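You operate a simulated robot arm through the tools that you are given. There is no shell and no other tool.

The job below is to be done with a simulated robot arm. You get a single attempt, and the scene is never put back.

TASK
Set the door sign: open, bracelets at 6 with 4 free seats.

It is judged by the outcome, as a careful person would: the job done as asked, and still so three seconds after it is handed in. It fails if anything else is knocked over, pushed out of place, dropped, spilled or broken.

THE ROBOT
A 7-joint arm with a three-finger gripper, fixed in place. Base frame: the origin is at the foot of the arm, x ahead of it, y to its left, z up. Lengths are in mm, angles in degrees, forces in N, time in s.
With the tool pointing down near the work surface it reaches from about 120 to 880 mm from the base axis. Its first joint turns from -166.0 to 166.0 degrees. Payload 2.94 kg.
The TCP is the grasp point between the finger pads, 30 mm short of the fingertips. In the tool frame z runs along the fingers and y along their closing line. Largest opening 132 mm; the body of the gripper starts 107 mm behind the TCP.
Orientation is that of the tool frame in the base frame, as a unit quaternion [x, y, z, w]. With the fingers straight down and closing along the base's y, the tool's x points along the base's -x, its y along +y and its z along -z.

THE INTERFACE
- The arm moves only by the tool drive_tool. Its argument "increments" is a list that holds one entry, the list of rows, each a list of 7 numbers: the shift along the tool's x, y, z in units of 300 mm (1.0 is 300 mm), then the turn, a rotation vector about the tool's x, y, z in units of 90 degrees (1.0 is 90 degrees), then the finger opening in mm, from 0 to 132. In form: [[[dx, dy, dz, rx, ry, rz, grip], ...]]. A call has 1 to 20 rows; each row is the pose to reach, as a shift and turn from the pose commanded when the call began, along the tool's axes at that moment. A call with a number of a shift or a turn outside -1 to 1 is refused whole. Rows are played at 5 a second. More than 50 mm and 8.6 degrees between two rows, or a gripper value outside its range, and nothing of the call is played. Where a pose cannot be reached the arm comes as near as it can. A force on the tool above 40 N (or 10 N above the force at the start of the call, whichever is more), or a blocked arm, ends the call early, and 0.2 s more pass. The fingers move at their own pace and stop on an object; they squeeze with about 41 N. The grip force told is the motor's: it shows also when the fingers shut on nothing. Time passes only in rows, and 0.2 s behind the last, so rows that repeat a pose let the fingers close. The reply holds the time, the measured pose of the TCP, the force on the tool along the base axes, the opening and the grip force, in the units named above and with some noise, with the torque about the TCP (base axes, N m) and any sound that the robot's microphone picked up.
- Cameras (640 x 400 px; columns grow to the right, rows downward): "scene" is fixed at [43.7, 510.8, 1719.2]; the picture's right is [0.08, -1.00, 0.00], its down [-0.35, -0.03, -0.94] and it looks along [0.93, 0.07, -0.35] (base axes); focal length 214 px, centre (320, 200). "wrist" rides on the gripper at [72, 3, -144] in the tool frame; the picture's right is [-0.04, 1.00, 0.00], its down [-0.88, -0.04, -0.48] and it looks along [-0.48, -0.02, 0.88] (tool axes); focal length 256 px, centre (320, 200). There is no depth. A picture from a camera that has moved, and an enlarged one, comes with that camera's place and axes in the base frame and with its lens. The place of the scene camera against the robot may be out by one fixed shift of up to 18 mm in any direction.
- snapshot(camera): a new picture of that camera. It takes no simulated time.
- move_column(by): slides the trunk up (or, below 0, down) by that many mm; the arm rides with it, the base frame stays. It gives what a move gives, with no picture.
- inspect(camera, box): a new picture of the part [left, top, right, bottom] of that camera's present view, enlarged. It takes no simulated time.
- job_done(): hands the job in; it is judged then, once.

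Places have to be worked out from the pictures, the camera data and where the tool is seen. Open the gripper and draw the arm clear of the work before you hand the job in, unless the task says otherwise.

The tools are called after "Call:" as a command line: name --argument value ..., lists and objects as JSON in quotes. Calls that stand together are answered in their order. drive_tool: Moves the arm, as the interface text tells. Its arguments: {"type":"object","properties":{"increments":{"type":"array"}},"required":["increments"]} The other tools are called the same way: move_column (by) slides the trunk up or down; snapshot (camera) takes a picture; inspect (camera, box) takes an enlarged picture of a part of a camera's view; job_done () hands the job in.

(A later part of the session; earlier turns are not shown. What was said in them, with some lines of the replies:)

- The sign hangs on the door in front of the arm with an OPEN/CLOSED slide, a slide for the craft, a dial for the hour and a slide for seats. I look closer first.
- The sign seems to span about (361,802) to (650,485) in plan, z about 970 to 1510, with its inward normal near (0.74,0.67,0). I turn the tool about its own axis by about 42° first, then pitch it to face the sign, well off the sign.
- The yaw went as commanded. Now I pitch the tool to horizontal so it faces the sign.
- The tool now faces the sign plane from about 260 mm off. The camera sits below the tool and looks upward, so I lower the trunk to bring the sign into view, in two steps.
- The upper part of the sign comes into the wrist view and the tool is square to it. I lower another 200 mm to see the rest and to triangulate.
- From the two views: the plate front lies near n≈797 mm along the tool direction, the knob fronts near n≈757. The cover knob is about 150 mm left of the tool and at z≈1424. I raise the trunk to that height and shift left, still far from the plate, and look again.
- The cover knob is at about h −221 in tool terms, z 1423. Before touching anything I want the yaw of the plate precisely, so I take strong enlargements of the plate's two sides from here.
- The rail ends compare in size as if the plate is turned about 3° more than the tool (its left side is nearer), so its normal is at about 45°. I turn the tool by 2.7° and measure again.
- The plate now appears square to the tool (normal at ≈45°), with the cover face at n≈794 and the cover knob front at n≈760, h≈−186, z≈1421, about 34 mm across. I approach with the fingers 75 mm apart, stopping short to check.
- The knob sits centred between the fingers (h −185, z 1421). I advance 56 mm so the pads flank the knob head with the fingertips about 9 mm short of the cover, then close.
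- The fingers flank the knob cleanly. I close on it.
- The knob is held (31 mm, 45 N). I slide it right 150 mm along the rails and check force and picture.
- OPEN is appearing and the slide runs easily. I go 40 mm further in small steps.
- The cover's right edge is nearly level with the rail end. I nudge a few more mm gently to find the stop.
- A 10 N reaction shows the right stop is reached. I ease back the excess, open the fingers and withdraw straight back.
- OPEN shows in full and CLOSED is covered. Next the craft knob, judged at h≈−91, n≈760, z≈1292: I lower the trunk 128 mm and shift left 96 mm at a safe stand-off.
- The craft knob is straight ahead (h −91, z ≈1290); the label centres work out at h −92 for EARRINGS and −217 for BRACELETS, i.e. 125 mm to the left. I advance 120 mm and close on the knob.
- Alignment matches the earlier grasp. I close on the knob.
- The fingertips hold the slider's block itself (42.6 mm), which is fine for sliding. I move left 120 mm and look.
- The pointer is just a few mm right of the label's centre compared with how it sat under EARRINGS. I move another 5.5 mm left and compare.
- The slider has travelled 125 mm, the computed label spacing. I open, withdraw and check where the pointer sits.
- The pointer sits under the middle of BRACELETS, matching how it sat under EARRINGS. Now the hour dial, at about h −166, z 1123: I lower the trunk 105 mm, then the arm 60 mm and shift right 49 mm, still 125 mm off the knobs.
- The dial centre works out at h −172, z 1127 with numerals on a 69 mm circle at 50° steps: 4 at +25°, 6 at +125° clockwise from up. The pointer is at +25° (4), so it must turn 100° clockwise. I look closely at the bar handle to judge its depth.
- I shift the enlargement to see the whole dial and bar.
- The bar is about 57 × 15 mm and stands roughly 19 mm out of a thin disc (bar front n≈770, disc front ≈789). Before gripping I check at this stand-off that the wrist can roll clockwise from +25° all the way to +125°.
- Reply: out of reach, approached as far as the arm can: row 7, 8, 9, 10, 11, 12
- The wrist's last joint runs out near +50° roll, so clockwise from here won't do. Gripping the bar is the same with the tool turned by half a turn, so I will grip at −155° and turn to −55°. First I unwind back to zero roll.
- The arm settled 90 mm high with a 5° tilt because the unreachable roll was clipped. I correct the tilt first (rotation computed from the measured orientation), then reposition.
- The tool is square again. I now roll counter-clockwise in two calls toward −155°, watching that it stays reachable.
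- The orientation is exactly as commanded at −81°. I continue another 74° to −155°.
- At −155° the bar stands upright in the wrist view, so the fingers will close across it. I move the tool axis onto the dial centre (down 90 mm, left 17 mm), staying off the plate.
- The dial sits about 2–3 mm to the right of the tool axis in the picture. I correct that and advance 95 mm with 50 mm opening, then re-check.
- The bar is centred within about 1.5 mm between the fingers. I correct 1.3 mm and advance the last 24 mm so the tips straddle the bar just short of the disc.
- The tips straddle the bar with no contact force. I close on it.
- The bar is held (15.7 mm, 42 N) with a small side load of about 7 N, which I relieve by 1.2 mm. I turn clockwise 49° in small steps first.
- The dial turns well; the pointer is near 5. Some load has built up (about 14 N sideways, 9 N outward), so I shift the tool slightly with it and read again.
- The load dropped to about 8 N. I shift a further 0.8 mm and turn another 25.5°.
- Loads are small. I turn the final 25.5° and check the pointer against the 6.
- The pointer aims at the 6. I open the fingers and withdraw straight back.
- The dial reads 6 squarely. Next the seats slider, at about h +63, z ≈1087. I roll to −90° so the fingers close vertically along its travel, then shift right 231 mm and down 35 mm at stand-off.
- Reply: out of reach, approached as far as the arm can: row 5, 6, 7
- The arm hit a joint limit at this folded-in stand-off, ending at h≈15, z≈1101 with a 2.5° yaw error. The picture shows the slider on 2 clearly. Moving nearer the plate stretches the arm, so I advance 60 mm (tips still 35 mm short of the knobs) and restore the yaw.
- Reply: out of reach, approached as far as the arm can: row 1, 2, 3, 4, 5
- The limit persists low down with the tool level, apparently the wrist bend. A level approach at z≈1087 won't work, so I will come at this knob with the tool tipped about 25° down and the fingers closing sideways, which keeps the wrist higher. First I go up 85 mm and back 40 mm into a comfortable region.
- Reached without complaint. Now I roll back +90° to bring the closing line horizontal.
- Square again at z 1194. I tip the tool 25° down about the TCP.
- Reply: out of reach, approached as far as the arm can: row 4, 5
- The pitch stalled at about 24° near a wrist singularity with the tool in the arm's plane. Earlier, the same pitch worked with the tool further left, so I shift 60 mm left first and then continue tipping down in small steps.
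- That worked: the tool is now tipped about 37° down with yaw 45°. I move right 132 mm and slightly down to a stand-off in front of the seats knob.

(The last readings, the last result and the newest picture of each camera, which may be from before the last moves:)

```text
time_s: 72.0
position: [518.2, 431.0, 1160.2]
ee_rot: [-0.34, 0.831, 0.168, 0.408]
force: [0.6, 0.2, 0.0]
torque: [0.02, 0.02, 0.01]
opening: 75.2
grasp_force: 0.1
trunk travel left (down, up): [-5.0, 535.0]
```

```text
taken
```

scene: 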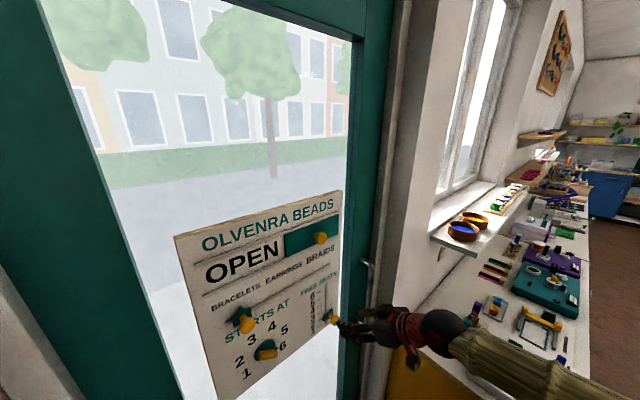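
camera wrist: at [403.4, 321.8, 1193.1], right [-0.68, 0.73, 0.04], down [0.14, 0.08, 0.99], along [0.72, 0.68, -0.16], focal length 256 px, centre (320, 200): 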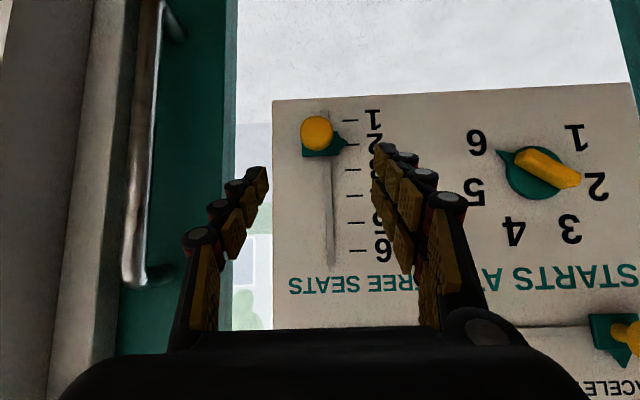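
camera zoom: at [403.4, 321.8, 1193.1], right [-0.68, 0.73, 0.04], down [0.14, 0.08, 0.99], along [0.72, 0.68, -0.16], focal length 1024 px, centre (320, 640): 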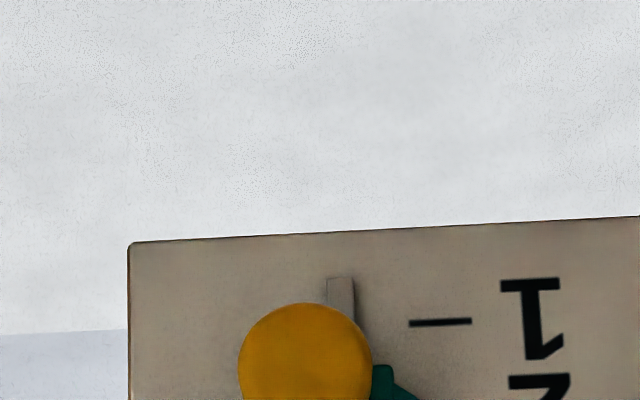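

The pose is reachable and the knob is in clear view: front centre about h 65, z 1084, with tick 2 at z≈1084 and tick 4 at z≈1145. I approach 70 mm along the tool axis with small lateral corrections and re-check.

Call:
drive_tool --increments '[[[0.018, -0.0107, 0.08, 0, 0, 0, 75], [0.018, -0.0107, 0.16, 0, 0, 0, 75], [0.018, -0.0107, 0.233, 0, 0, 0, 75], [0.018, -0.0107, 0.233, 0, 0, 0, 75]]]'

Call:
snapshot --camera "wrist"

Call:
inspect --camera "scene" --box '[290, 260, 450, 360]'

```text
time_s: 73.0
position: [556.3, 464.5, 1113.7]
ee_rot: [-0.341, 0.831, 0.168, 0.407]
force: [-0.3, 0.4, 0.8]
torque: [0.0, -0.01, -0.01]
opening: 74.7
grasp_force: 0.0
trunk travel left (down, up): [-5.0, 535.0]
```

```text
taken
camera wrist: at [441.7, 356.1, 1146.4], right [-0.68, 0.73, 0.04], down [0.14, 0.08, 0.99], along [0.72, 0.68, -0.16], focal length 256 px, centre (320, 200)
```

wrist: 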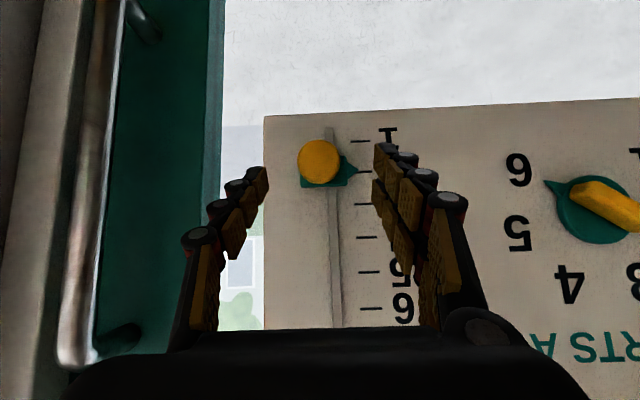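

```text
4.00 times, centred on (370, 310) of scene
camera zoom: at [43.7, 510.8, 1719.2], right [0.08, -1.0, 0.0], down [-0.35, -0.03, -0.94], along [0.93, 0.07, -0.35], focal length 858 px, centre (120, -240)
```

zoom: 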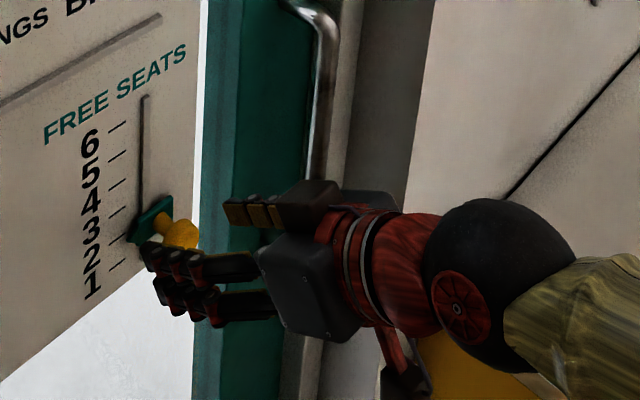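

The knob is centred between the fingers; its front lies at n≈759. I advance 32 mm more so the pads bracket the knob head while the tips stay short of the slider block.

Call:
drive_tool --increments '[[[0, 0, 0.04, 0, 0, 0, 75], [0, 0, 0.08, 0, 0, 0, 75], [0, 0, 0.1067, 0, 0, 0, 75], [0, 0, 0.1067, 0, 0, 0, 75]]]'

Call:
inspect --camera "wrist" --box '[200, 110, 440, 260]'

Call:
inspect --camera "scene" --box '[300, 280, 396, 340]'

```text
time_s: 74.0
position: [575.0, 482.0, 1094.6]
ee_rot: [-0.34, 0.831, 0.168, 0.407]
force: [-0.4, -0.6, 0.2]
torque: [0.02, 0.01, -0.01]
opening: 74.9
grasp_force: 0.1
trunk travel left (down, up): [-5.0, 535.0]
```

```text
2.67 times, centred on (320, 185) of wrist
camera zoom: at [460.1, 373.6, 1127.3], right [-0.68, 0.73, 0.04], down [0.14, 0.08, 0.99], along [0.72, 0.68, -0.16], focal length 683 px, centre (320, 240)
```

zoom: 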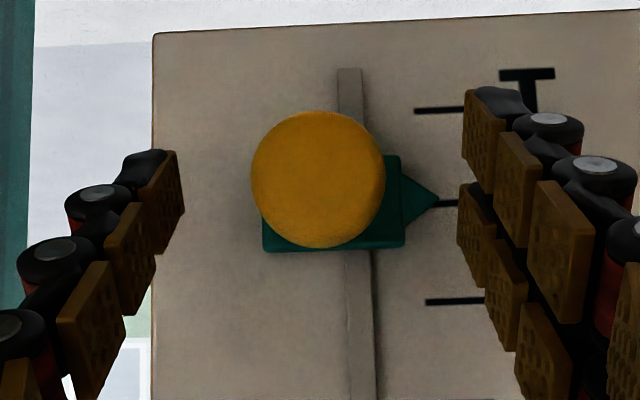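

```text
6.67 times, centred on (348, 310) of scene
camera zoom: at [43.7, 510.8, 1719.2], right [0.08, -1.0, 0.0], down [-0.35, -0.03, -0.94], along [0.93, 0.07, -0.35], focal length 1430 px, centre (133, -533)
```

zoom: 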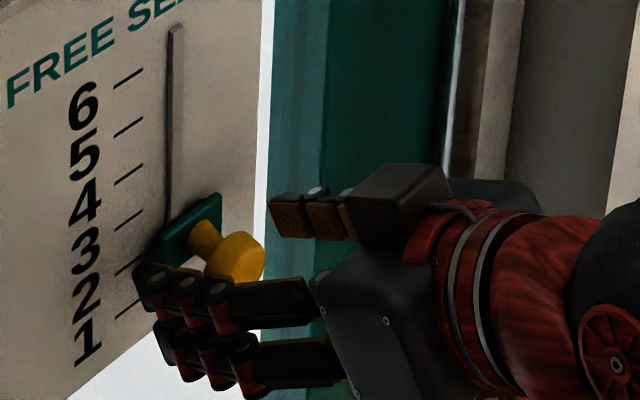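

Clear on both sides with no contact force. I close on the knob.

Call:
drive_tool --increments '[[[0, 0, 0, 0, 0, 0, 20], [0, 0, 0, 0, 0, 0, 20], [0, 0, 0, 0, 0, 0, 20], [0, 0, 0, 0, 0, 0, 20], [0, 0, 0, 0, 0, 0, 20], [0, 0, 0, 0, 0, 0, 20]]]'

Call:
inspect --camera "wrist" --box '[200, 110, 440, 260]'

```text
time_s: 75.4
position: [575.1, 482.6, 1094.4]
ee_rot: [-0.341, 0.83, 0.168, 0.407]
force: [2.6, -2.1, -0.8]
torque: [0.05, 0.11, -0.09]
opening: 31.2
grasp_force: 45.0
trunk travel left (down, up): [-5.0, 535.0]
```

```text
2.67 times, centred on (320, 185) of wrist
camera zoom: at [460.3, 373.2, 1127.2], right [-0.68, 0.73, 0.04], down [0.14, 0.08, 0.99], along [0.72, 0.68, -0.16], focal length 683 px, centre (320, 240)
```

zoom: 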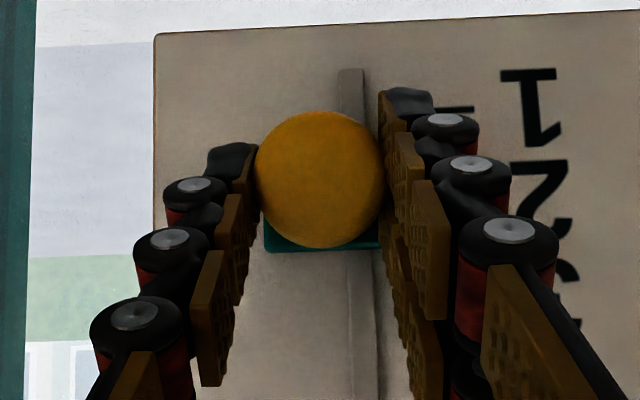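

I hold the knob (31 mm, 45 N). I raise it 61 mm straight up, i.e. two ticks of 30.4 mm, in small steps.

Call:
drive_tool --increments '[[[-0.02, 0, -0.0155, 0, 0, 0, 20], [-0.04, 0, -0.031, 0, 0, 0, 20], [-0.06, 0, -0.0465, 0, 0, 0, 20], [-0.08, 0, -0.062, 0, 0, 0, 20], [-0.1, 0, -0.0775, 0, 0, 0, 20], [-0.12, 0, -0.093, 0, 0, 0, 20], [-0.14, 0, -0.1085, 0, 0, 0, 20], [-0.1608, 0, -0.1244, 0, 0, 0, 20], [-0.1608, 0, -0.1244, 0, 0, 0, 20]]]'

Call:
inspect --camera "wrist" --box '[200, 90, 440, 240]'

Call:
inspect --camera "scene" --box '[284, 270, 380, 330]'

```text
time_s: 77.4
position: [575.1, 481.9, 1155.2]
ee_rot: [-0.34, 0.831, 0.168, 0.408]
force: [2.4, -6.3, 0.0]
torque: [-0.19, 0.22, -0.07]
opening: 31.2
grasp_force: 44.6
trunk travel left (down, up): [-5.0, 535.0]
```

```text
2.67 times, centred on (320, 165) of wrist
camera zoom: at [460.3, 373.2, 1188.1], right [-0.68, 0.73, 0.04], down [0.14, 0.08, 0.99], along [0.72, 0.68, -0.16], focal length 683 px, centre (320, 293)
```

zoom: 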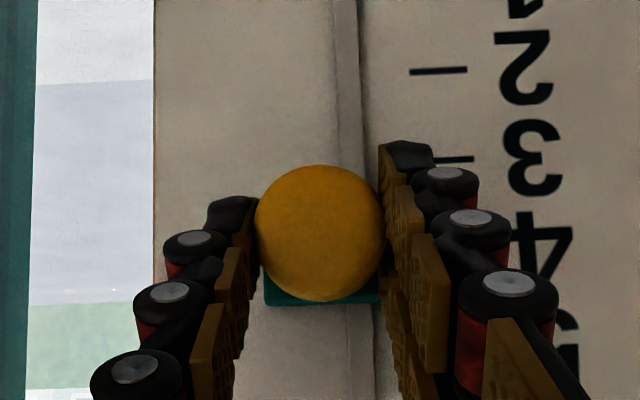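

```text
6.67 times, centred on (332, 300) of scene
camera zoom: at [43.7, 510.8, 1719.2], right [0.08, -1.0, 0.0], down [-0.35, -0.03, -0.94], along [0.93, 0.07, -0.35], focal length 1430 px, centre (240, -467)
```

zoom: 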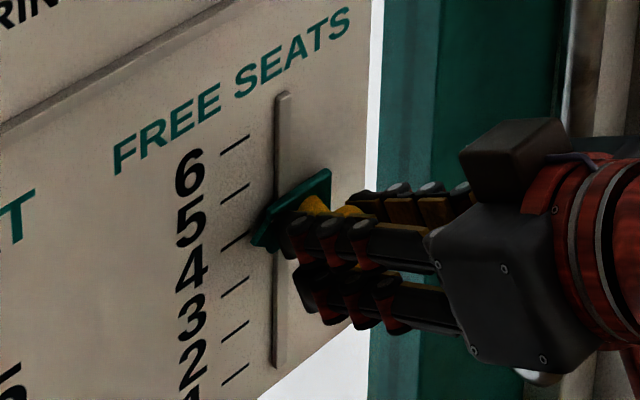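

The pointer is level with the 4 tick. I open the fingers and back out along the tool axis, then check.

Call:
drive_tool --increments '[[[0, 0, 0, 0, 0, 0, 75], [0, 0, 0, 0, 0, 0, 75], [0, 0, 0, 0, 0, 0, 75], [0, 0, 0, 0, 0, 0, 75], [0, 0, 0, 0, 0, 0, 75], [0, 0, -0.08, 0, 0, 0, 75], [0, 0, -0.16, 0, 0, 0, 75], [0, 0, -0.24, 0, 0, 0, 75], [0, 0, -0.32, 0, 0, 0, 75], [0, 0, -0.32, 0, 0, 0, 75]]]'

Call:
snapshot --camera "wrist"

Call:
inspect --camera "wrist" --box '[240, 90, 400, 190]'

Call:
inspect --camera "scene" --box '[284, 270, 380, 330]'

```text
time_s: 79.6
position: [521.1, 428.1, 1213.5]
ee_rot: [-0.34, 0.831, 0.168, 0.408]
force: [0.0, -0.7, 0.3]
torque: [0.01, -0.01, -0.01]
opening: 75.0
grasp_force: 0.2
trunk travel left (down, up): [-5.0, 535.0]
```

```text
taken
camera wrist: at [405.6, 320.4, 1246.7], right [-0.68, 0.73, 0.04], down [0.14, 0.09, 0.99], along [0.72, 0.68, -0.16], focal length 256 px, centre (320, 200)
```

wrist: 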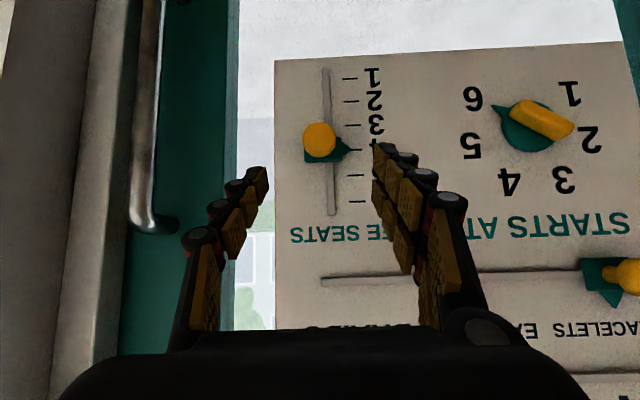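

```text
4.00 times, centred on (320, 140) of wrist
camera zoom: at [405.6, 320.4, 1246.7], right [-0.68, 0.73, 0.04], down [0.14, 0.09, 0.99], along [0.72, 0.68, -0.16], focal length 1024 px, centre (320, 440)
```

zoom: 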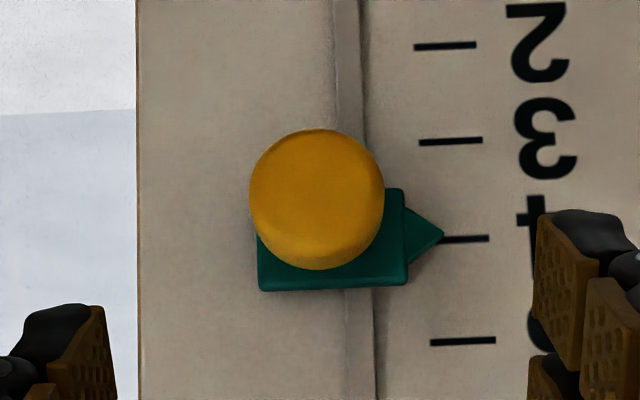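

```text
6.67 times, centred on (332, 300) of scene
camera zoom: at [43.7, 510.8, 1719.2], right [0.08, -1.0, 0.0], down [-0.35, -0.03, -0.94], along [0.93, 0.07, -0.35], focal length 1430 px, centre (240, -467)
```

zoom: 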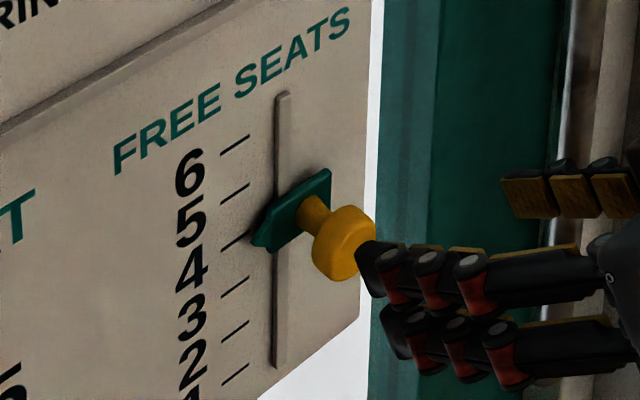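

The seats pointer sits on the 4 tick. I draw the arm back 120 mm from the sign and then view the whole sign.

Call:
drive_tool --increments '[[[0.06, 0, -0.079, 0, 0, 0, 75], [0.12, 0, -0.158, 0, 0, 0, 75], [0.18, 0, -0.238, 0, 0, 0, 75], [0.24, 0, -0.317, 0, 0, 0, 75], [0.24, 0, -0.317, 0, 0, 0, 75]]]'

Call:
snapshot --camera "scene"

Call:
inspect --camera "scene" --box '[150, 180, 400, 400]'

Call:
snapshot --camera "wrist"

```text
time_s: 80.8
position: [435.4, 344.0, 1214.4]
ee_rot: [-0.34, 0.831, 0.167, 0.408]
force: [-0.2, -0.8, 0.6]
torque: [0.0, 0.03, 0.01]
opening: 74.9
grasp_force: 0.1
trunk travel left (down, up): [-5.0, 535.0]
```

```text
taken
```

scene: 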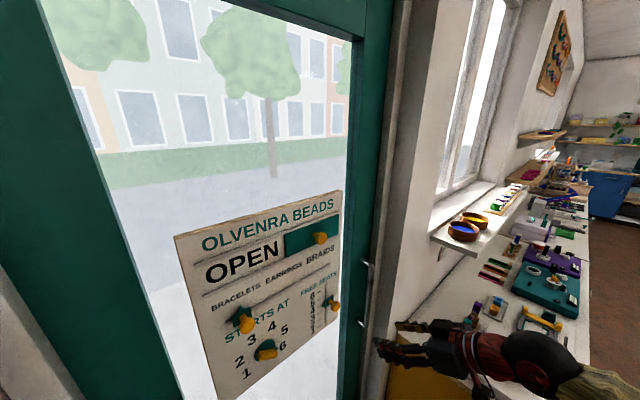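

```text
1.82 times, centred on (275, 290) of scene
camera zoom: at [43.7, 510.8, 1719.2], right [0.08, -1.0, 0.0], down [-0.35, -0.03, -0.94], along [0.93, 0.07, -0.35], focal length 390 px, centre (402, 36)
```

zoom: 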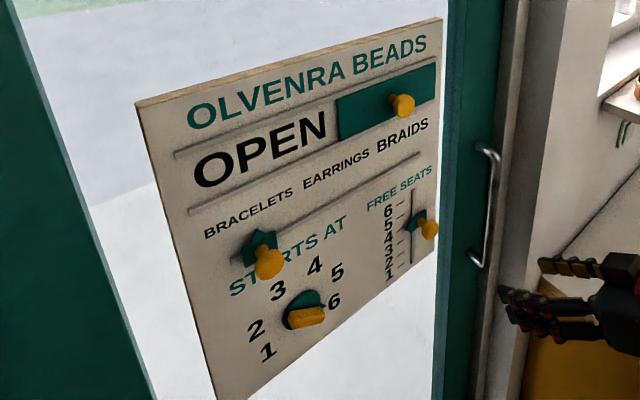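

```text
taken
camera wrist: at [320.1, 235.7, 1247.4], right [-0.68, 0.73, 0.04], down [0.14, 0.08, 0.99], along [0.72, 0.68, -0.16], focal length 256 px, centre (320, 200)
```

wrist: 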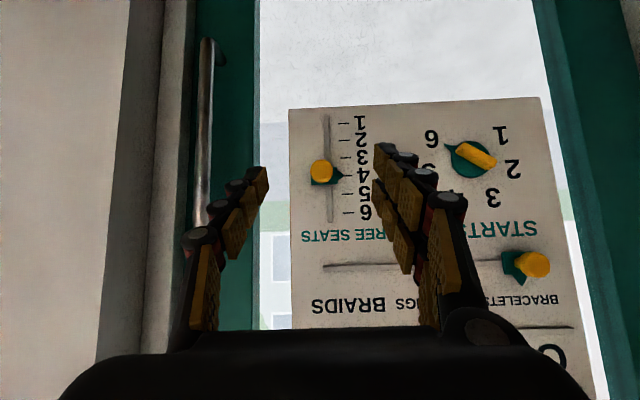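

All four settings read right: OPEN showing, pointer under BRACELETS, dial at 6, seats at 4, and nothing else has moved. I open the gripper wider as a last step, clear of the work.

Call:
drive_tool --increments '[[[0, 0, 0, 0, 0, 0, 120], [0, 0, 0, 0, 0, 0, 120], [0, 0, 0, 0, 0, 0, 120], [0, 0, 0, 0, 0, 0, 120]]]'

Call:
inspect --camera "scene" --box '[180, 260, 340, 360]'

```text
time_s: 81.8
position: [435.6, 344.8, 1215.0]
ee_rot: [-0.341, 0.831, 0.168, 0.407]
force: [0.7, 0.4, 0.2]
torque: [0.0, 0.02, 0.0]
opening: 119.9
grasp_force: 0.1
trunk travel left (down, up): [-5.0, 535.0]
```

```text
4.00 times, centred on (260, 310) of scene
camera zoom: at [43.7, 510.8, 1719.2], right [0.08, -1.0, 0.0], down [-0.35, -0.03, -0.94], along [0.93, 0.07, -0.35], focal length 858 px, centre (560, -240)
```

zoom: 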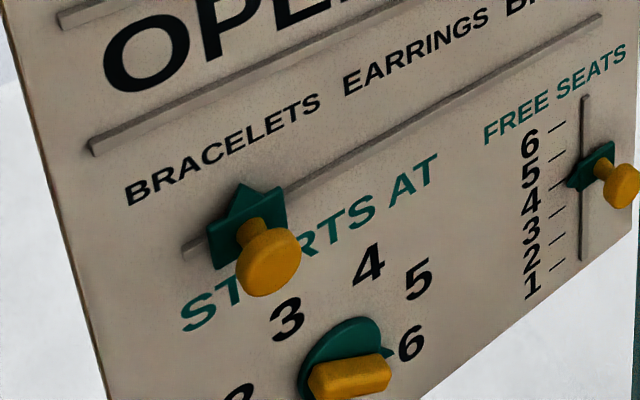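

The close view confirms BRACELETS, 6 and 4 seats, with OPEN above, and the arm stands clear with an open gripper. I hand the job in.

Call:
job_done

```text
The job is handed in.
```

The door sign is set as asked, and I have handed the job in:

- **Open/closed:** the cover is at its right stop, so OPEN shows in full and CLOSED is hidden.
- **Craft:** the pointer sits under the middle of BRACELETS.
- **Start time:** the dial points at 6.
- **Free seats:** the pointer is on the 4 mark.

The last pictures showed nothing else knocked or moved. The arm is drawn back from the sign with the gripper open.
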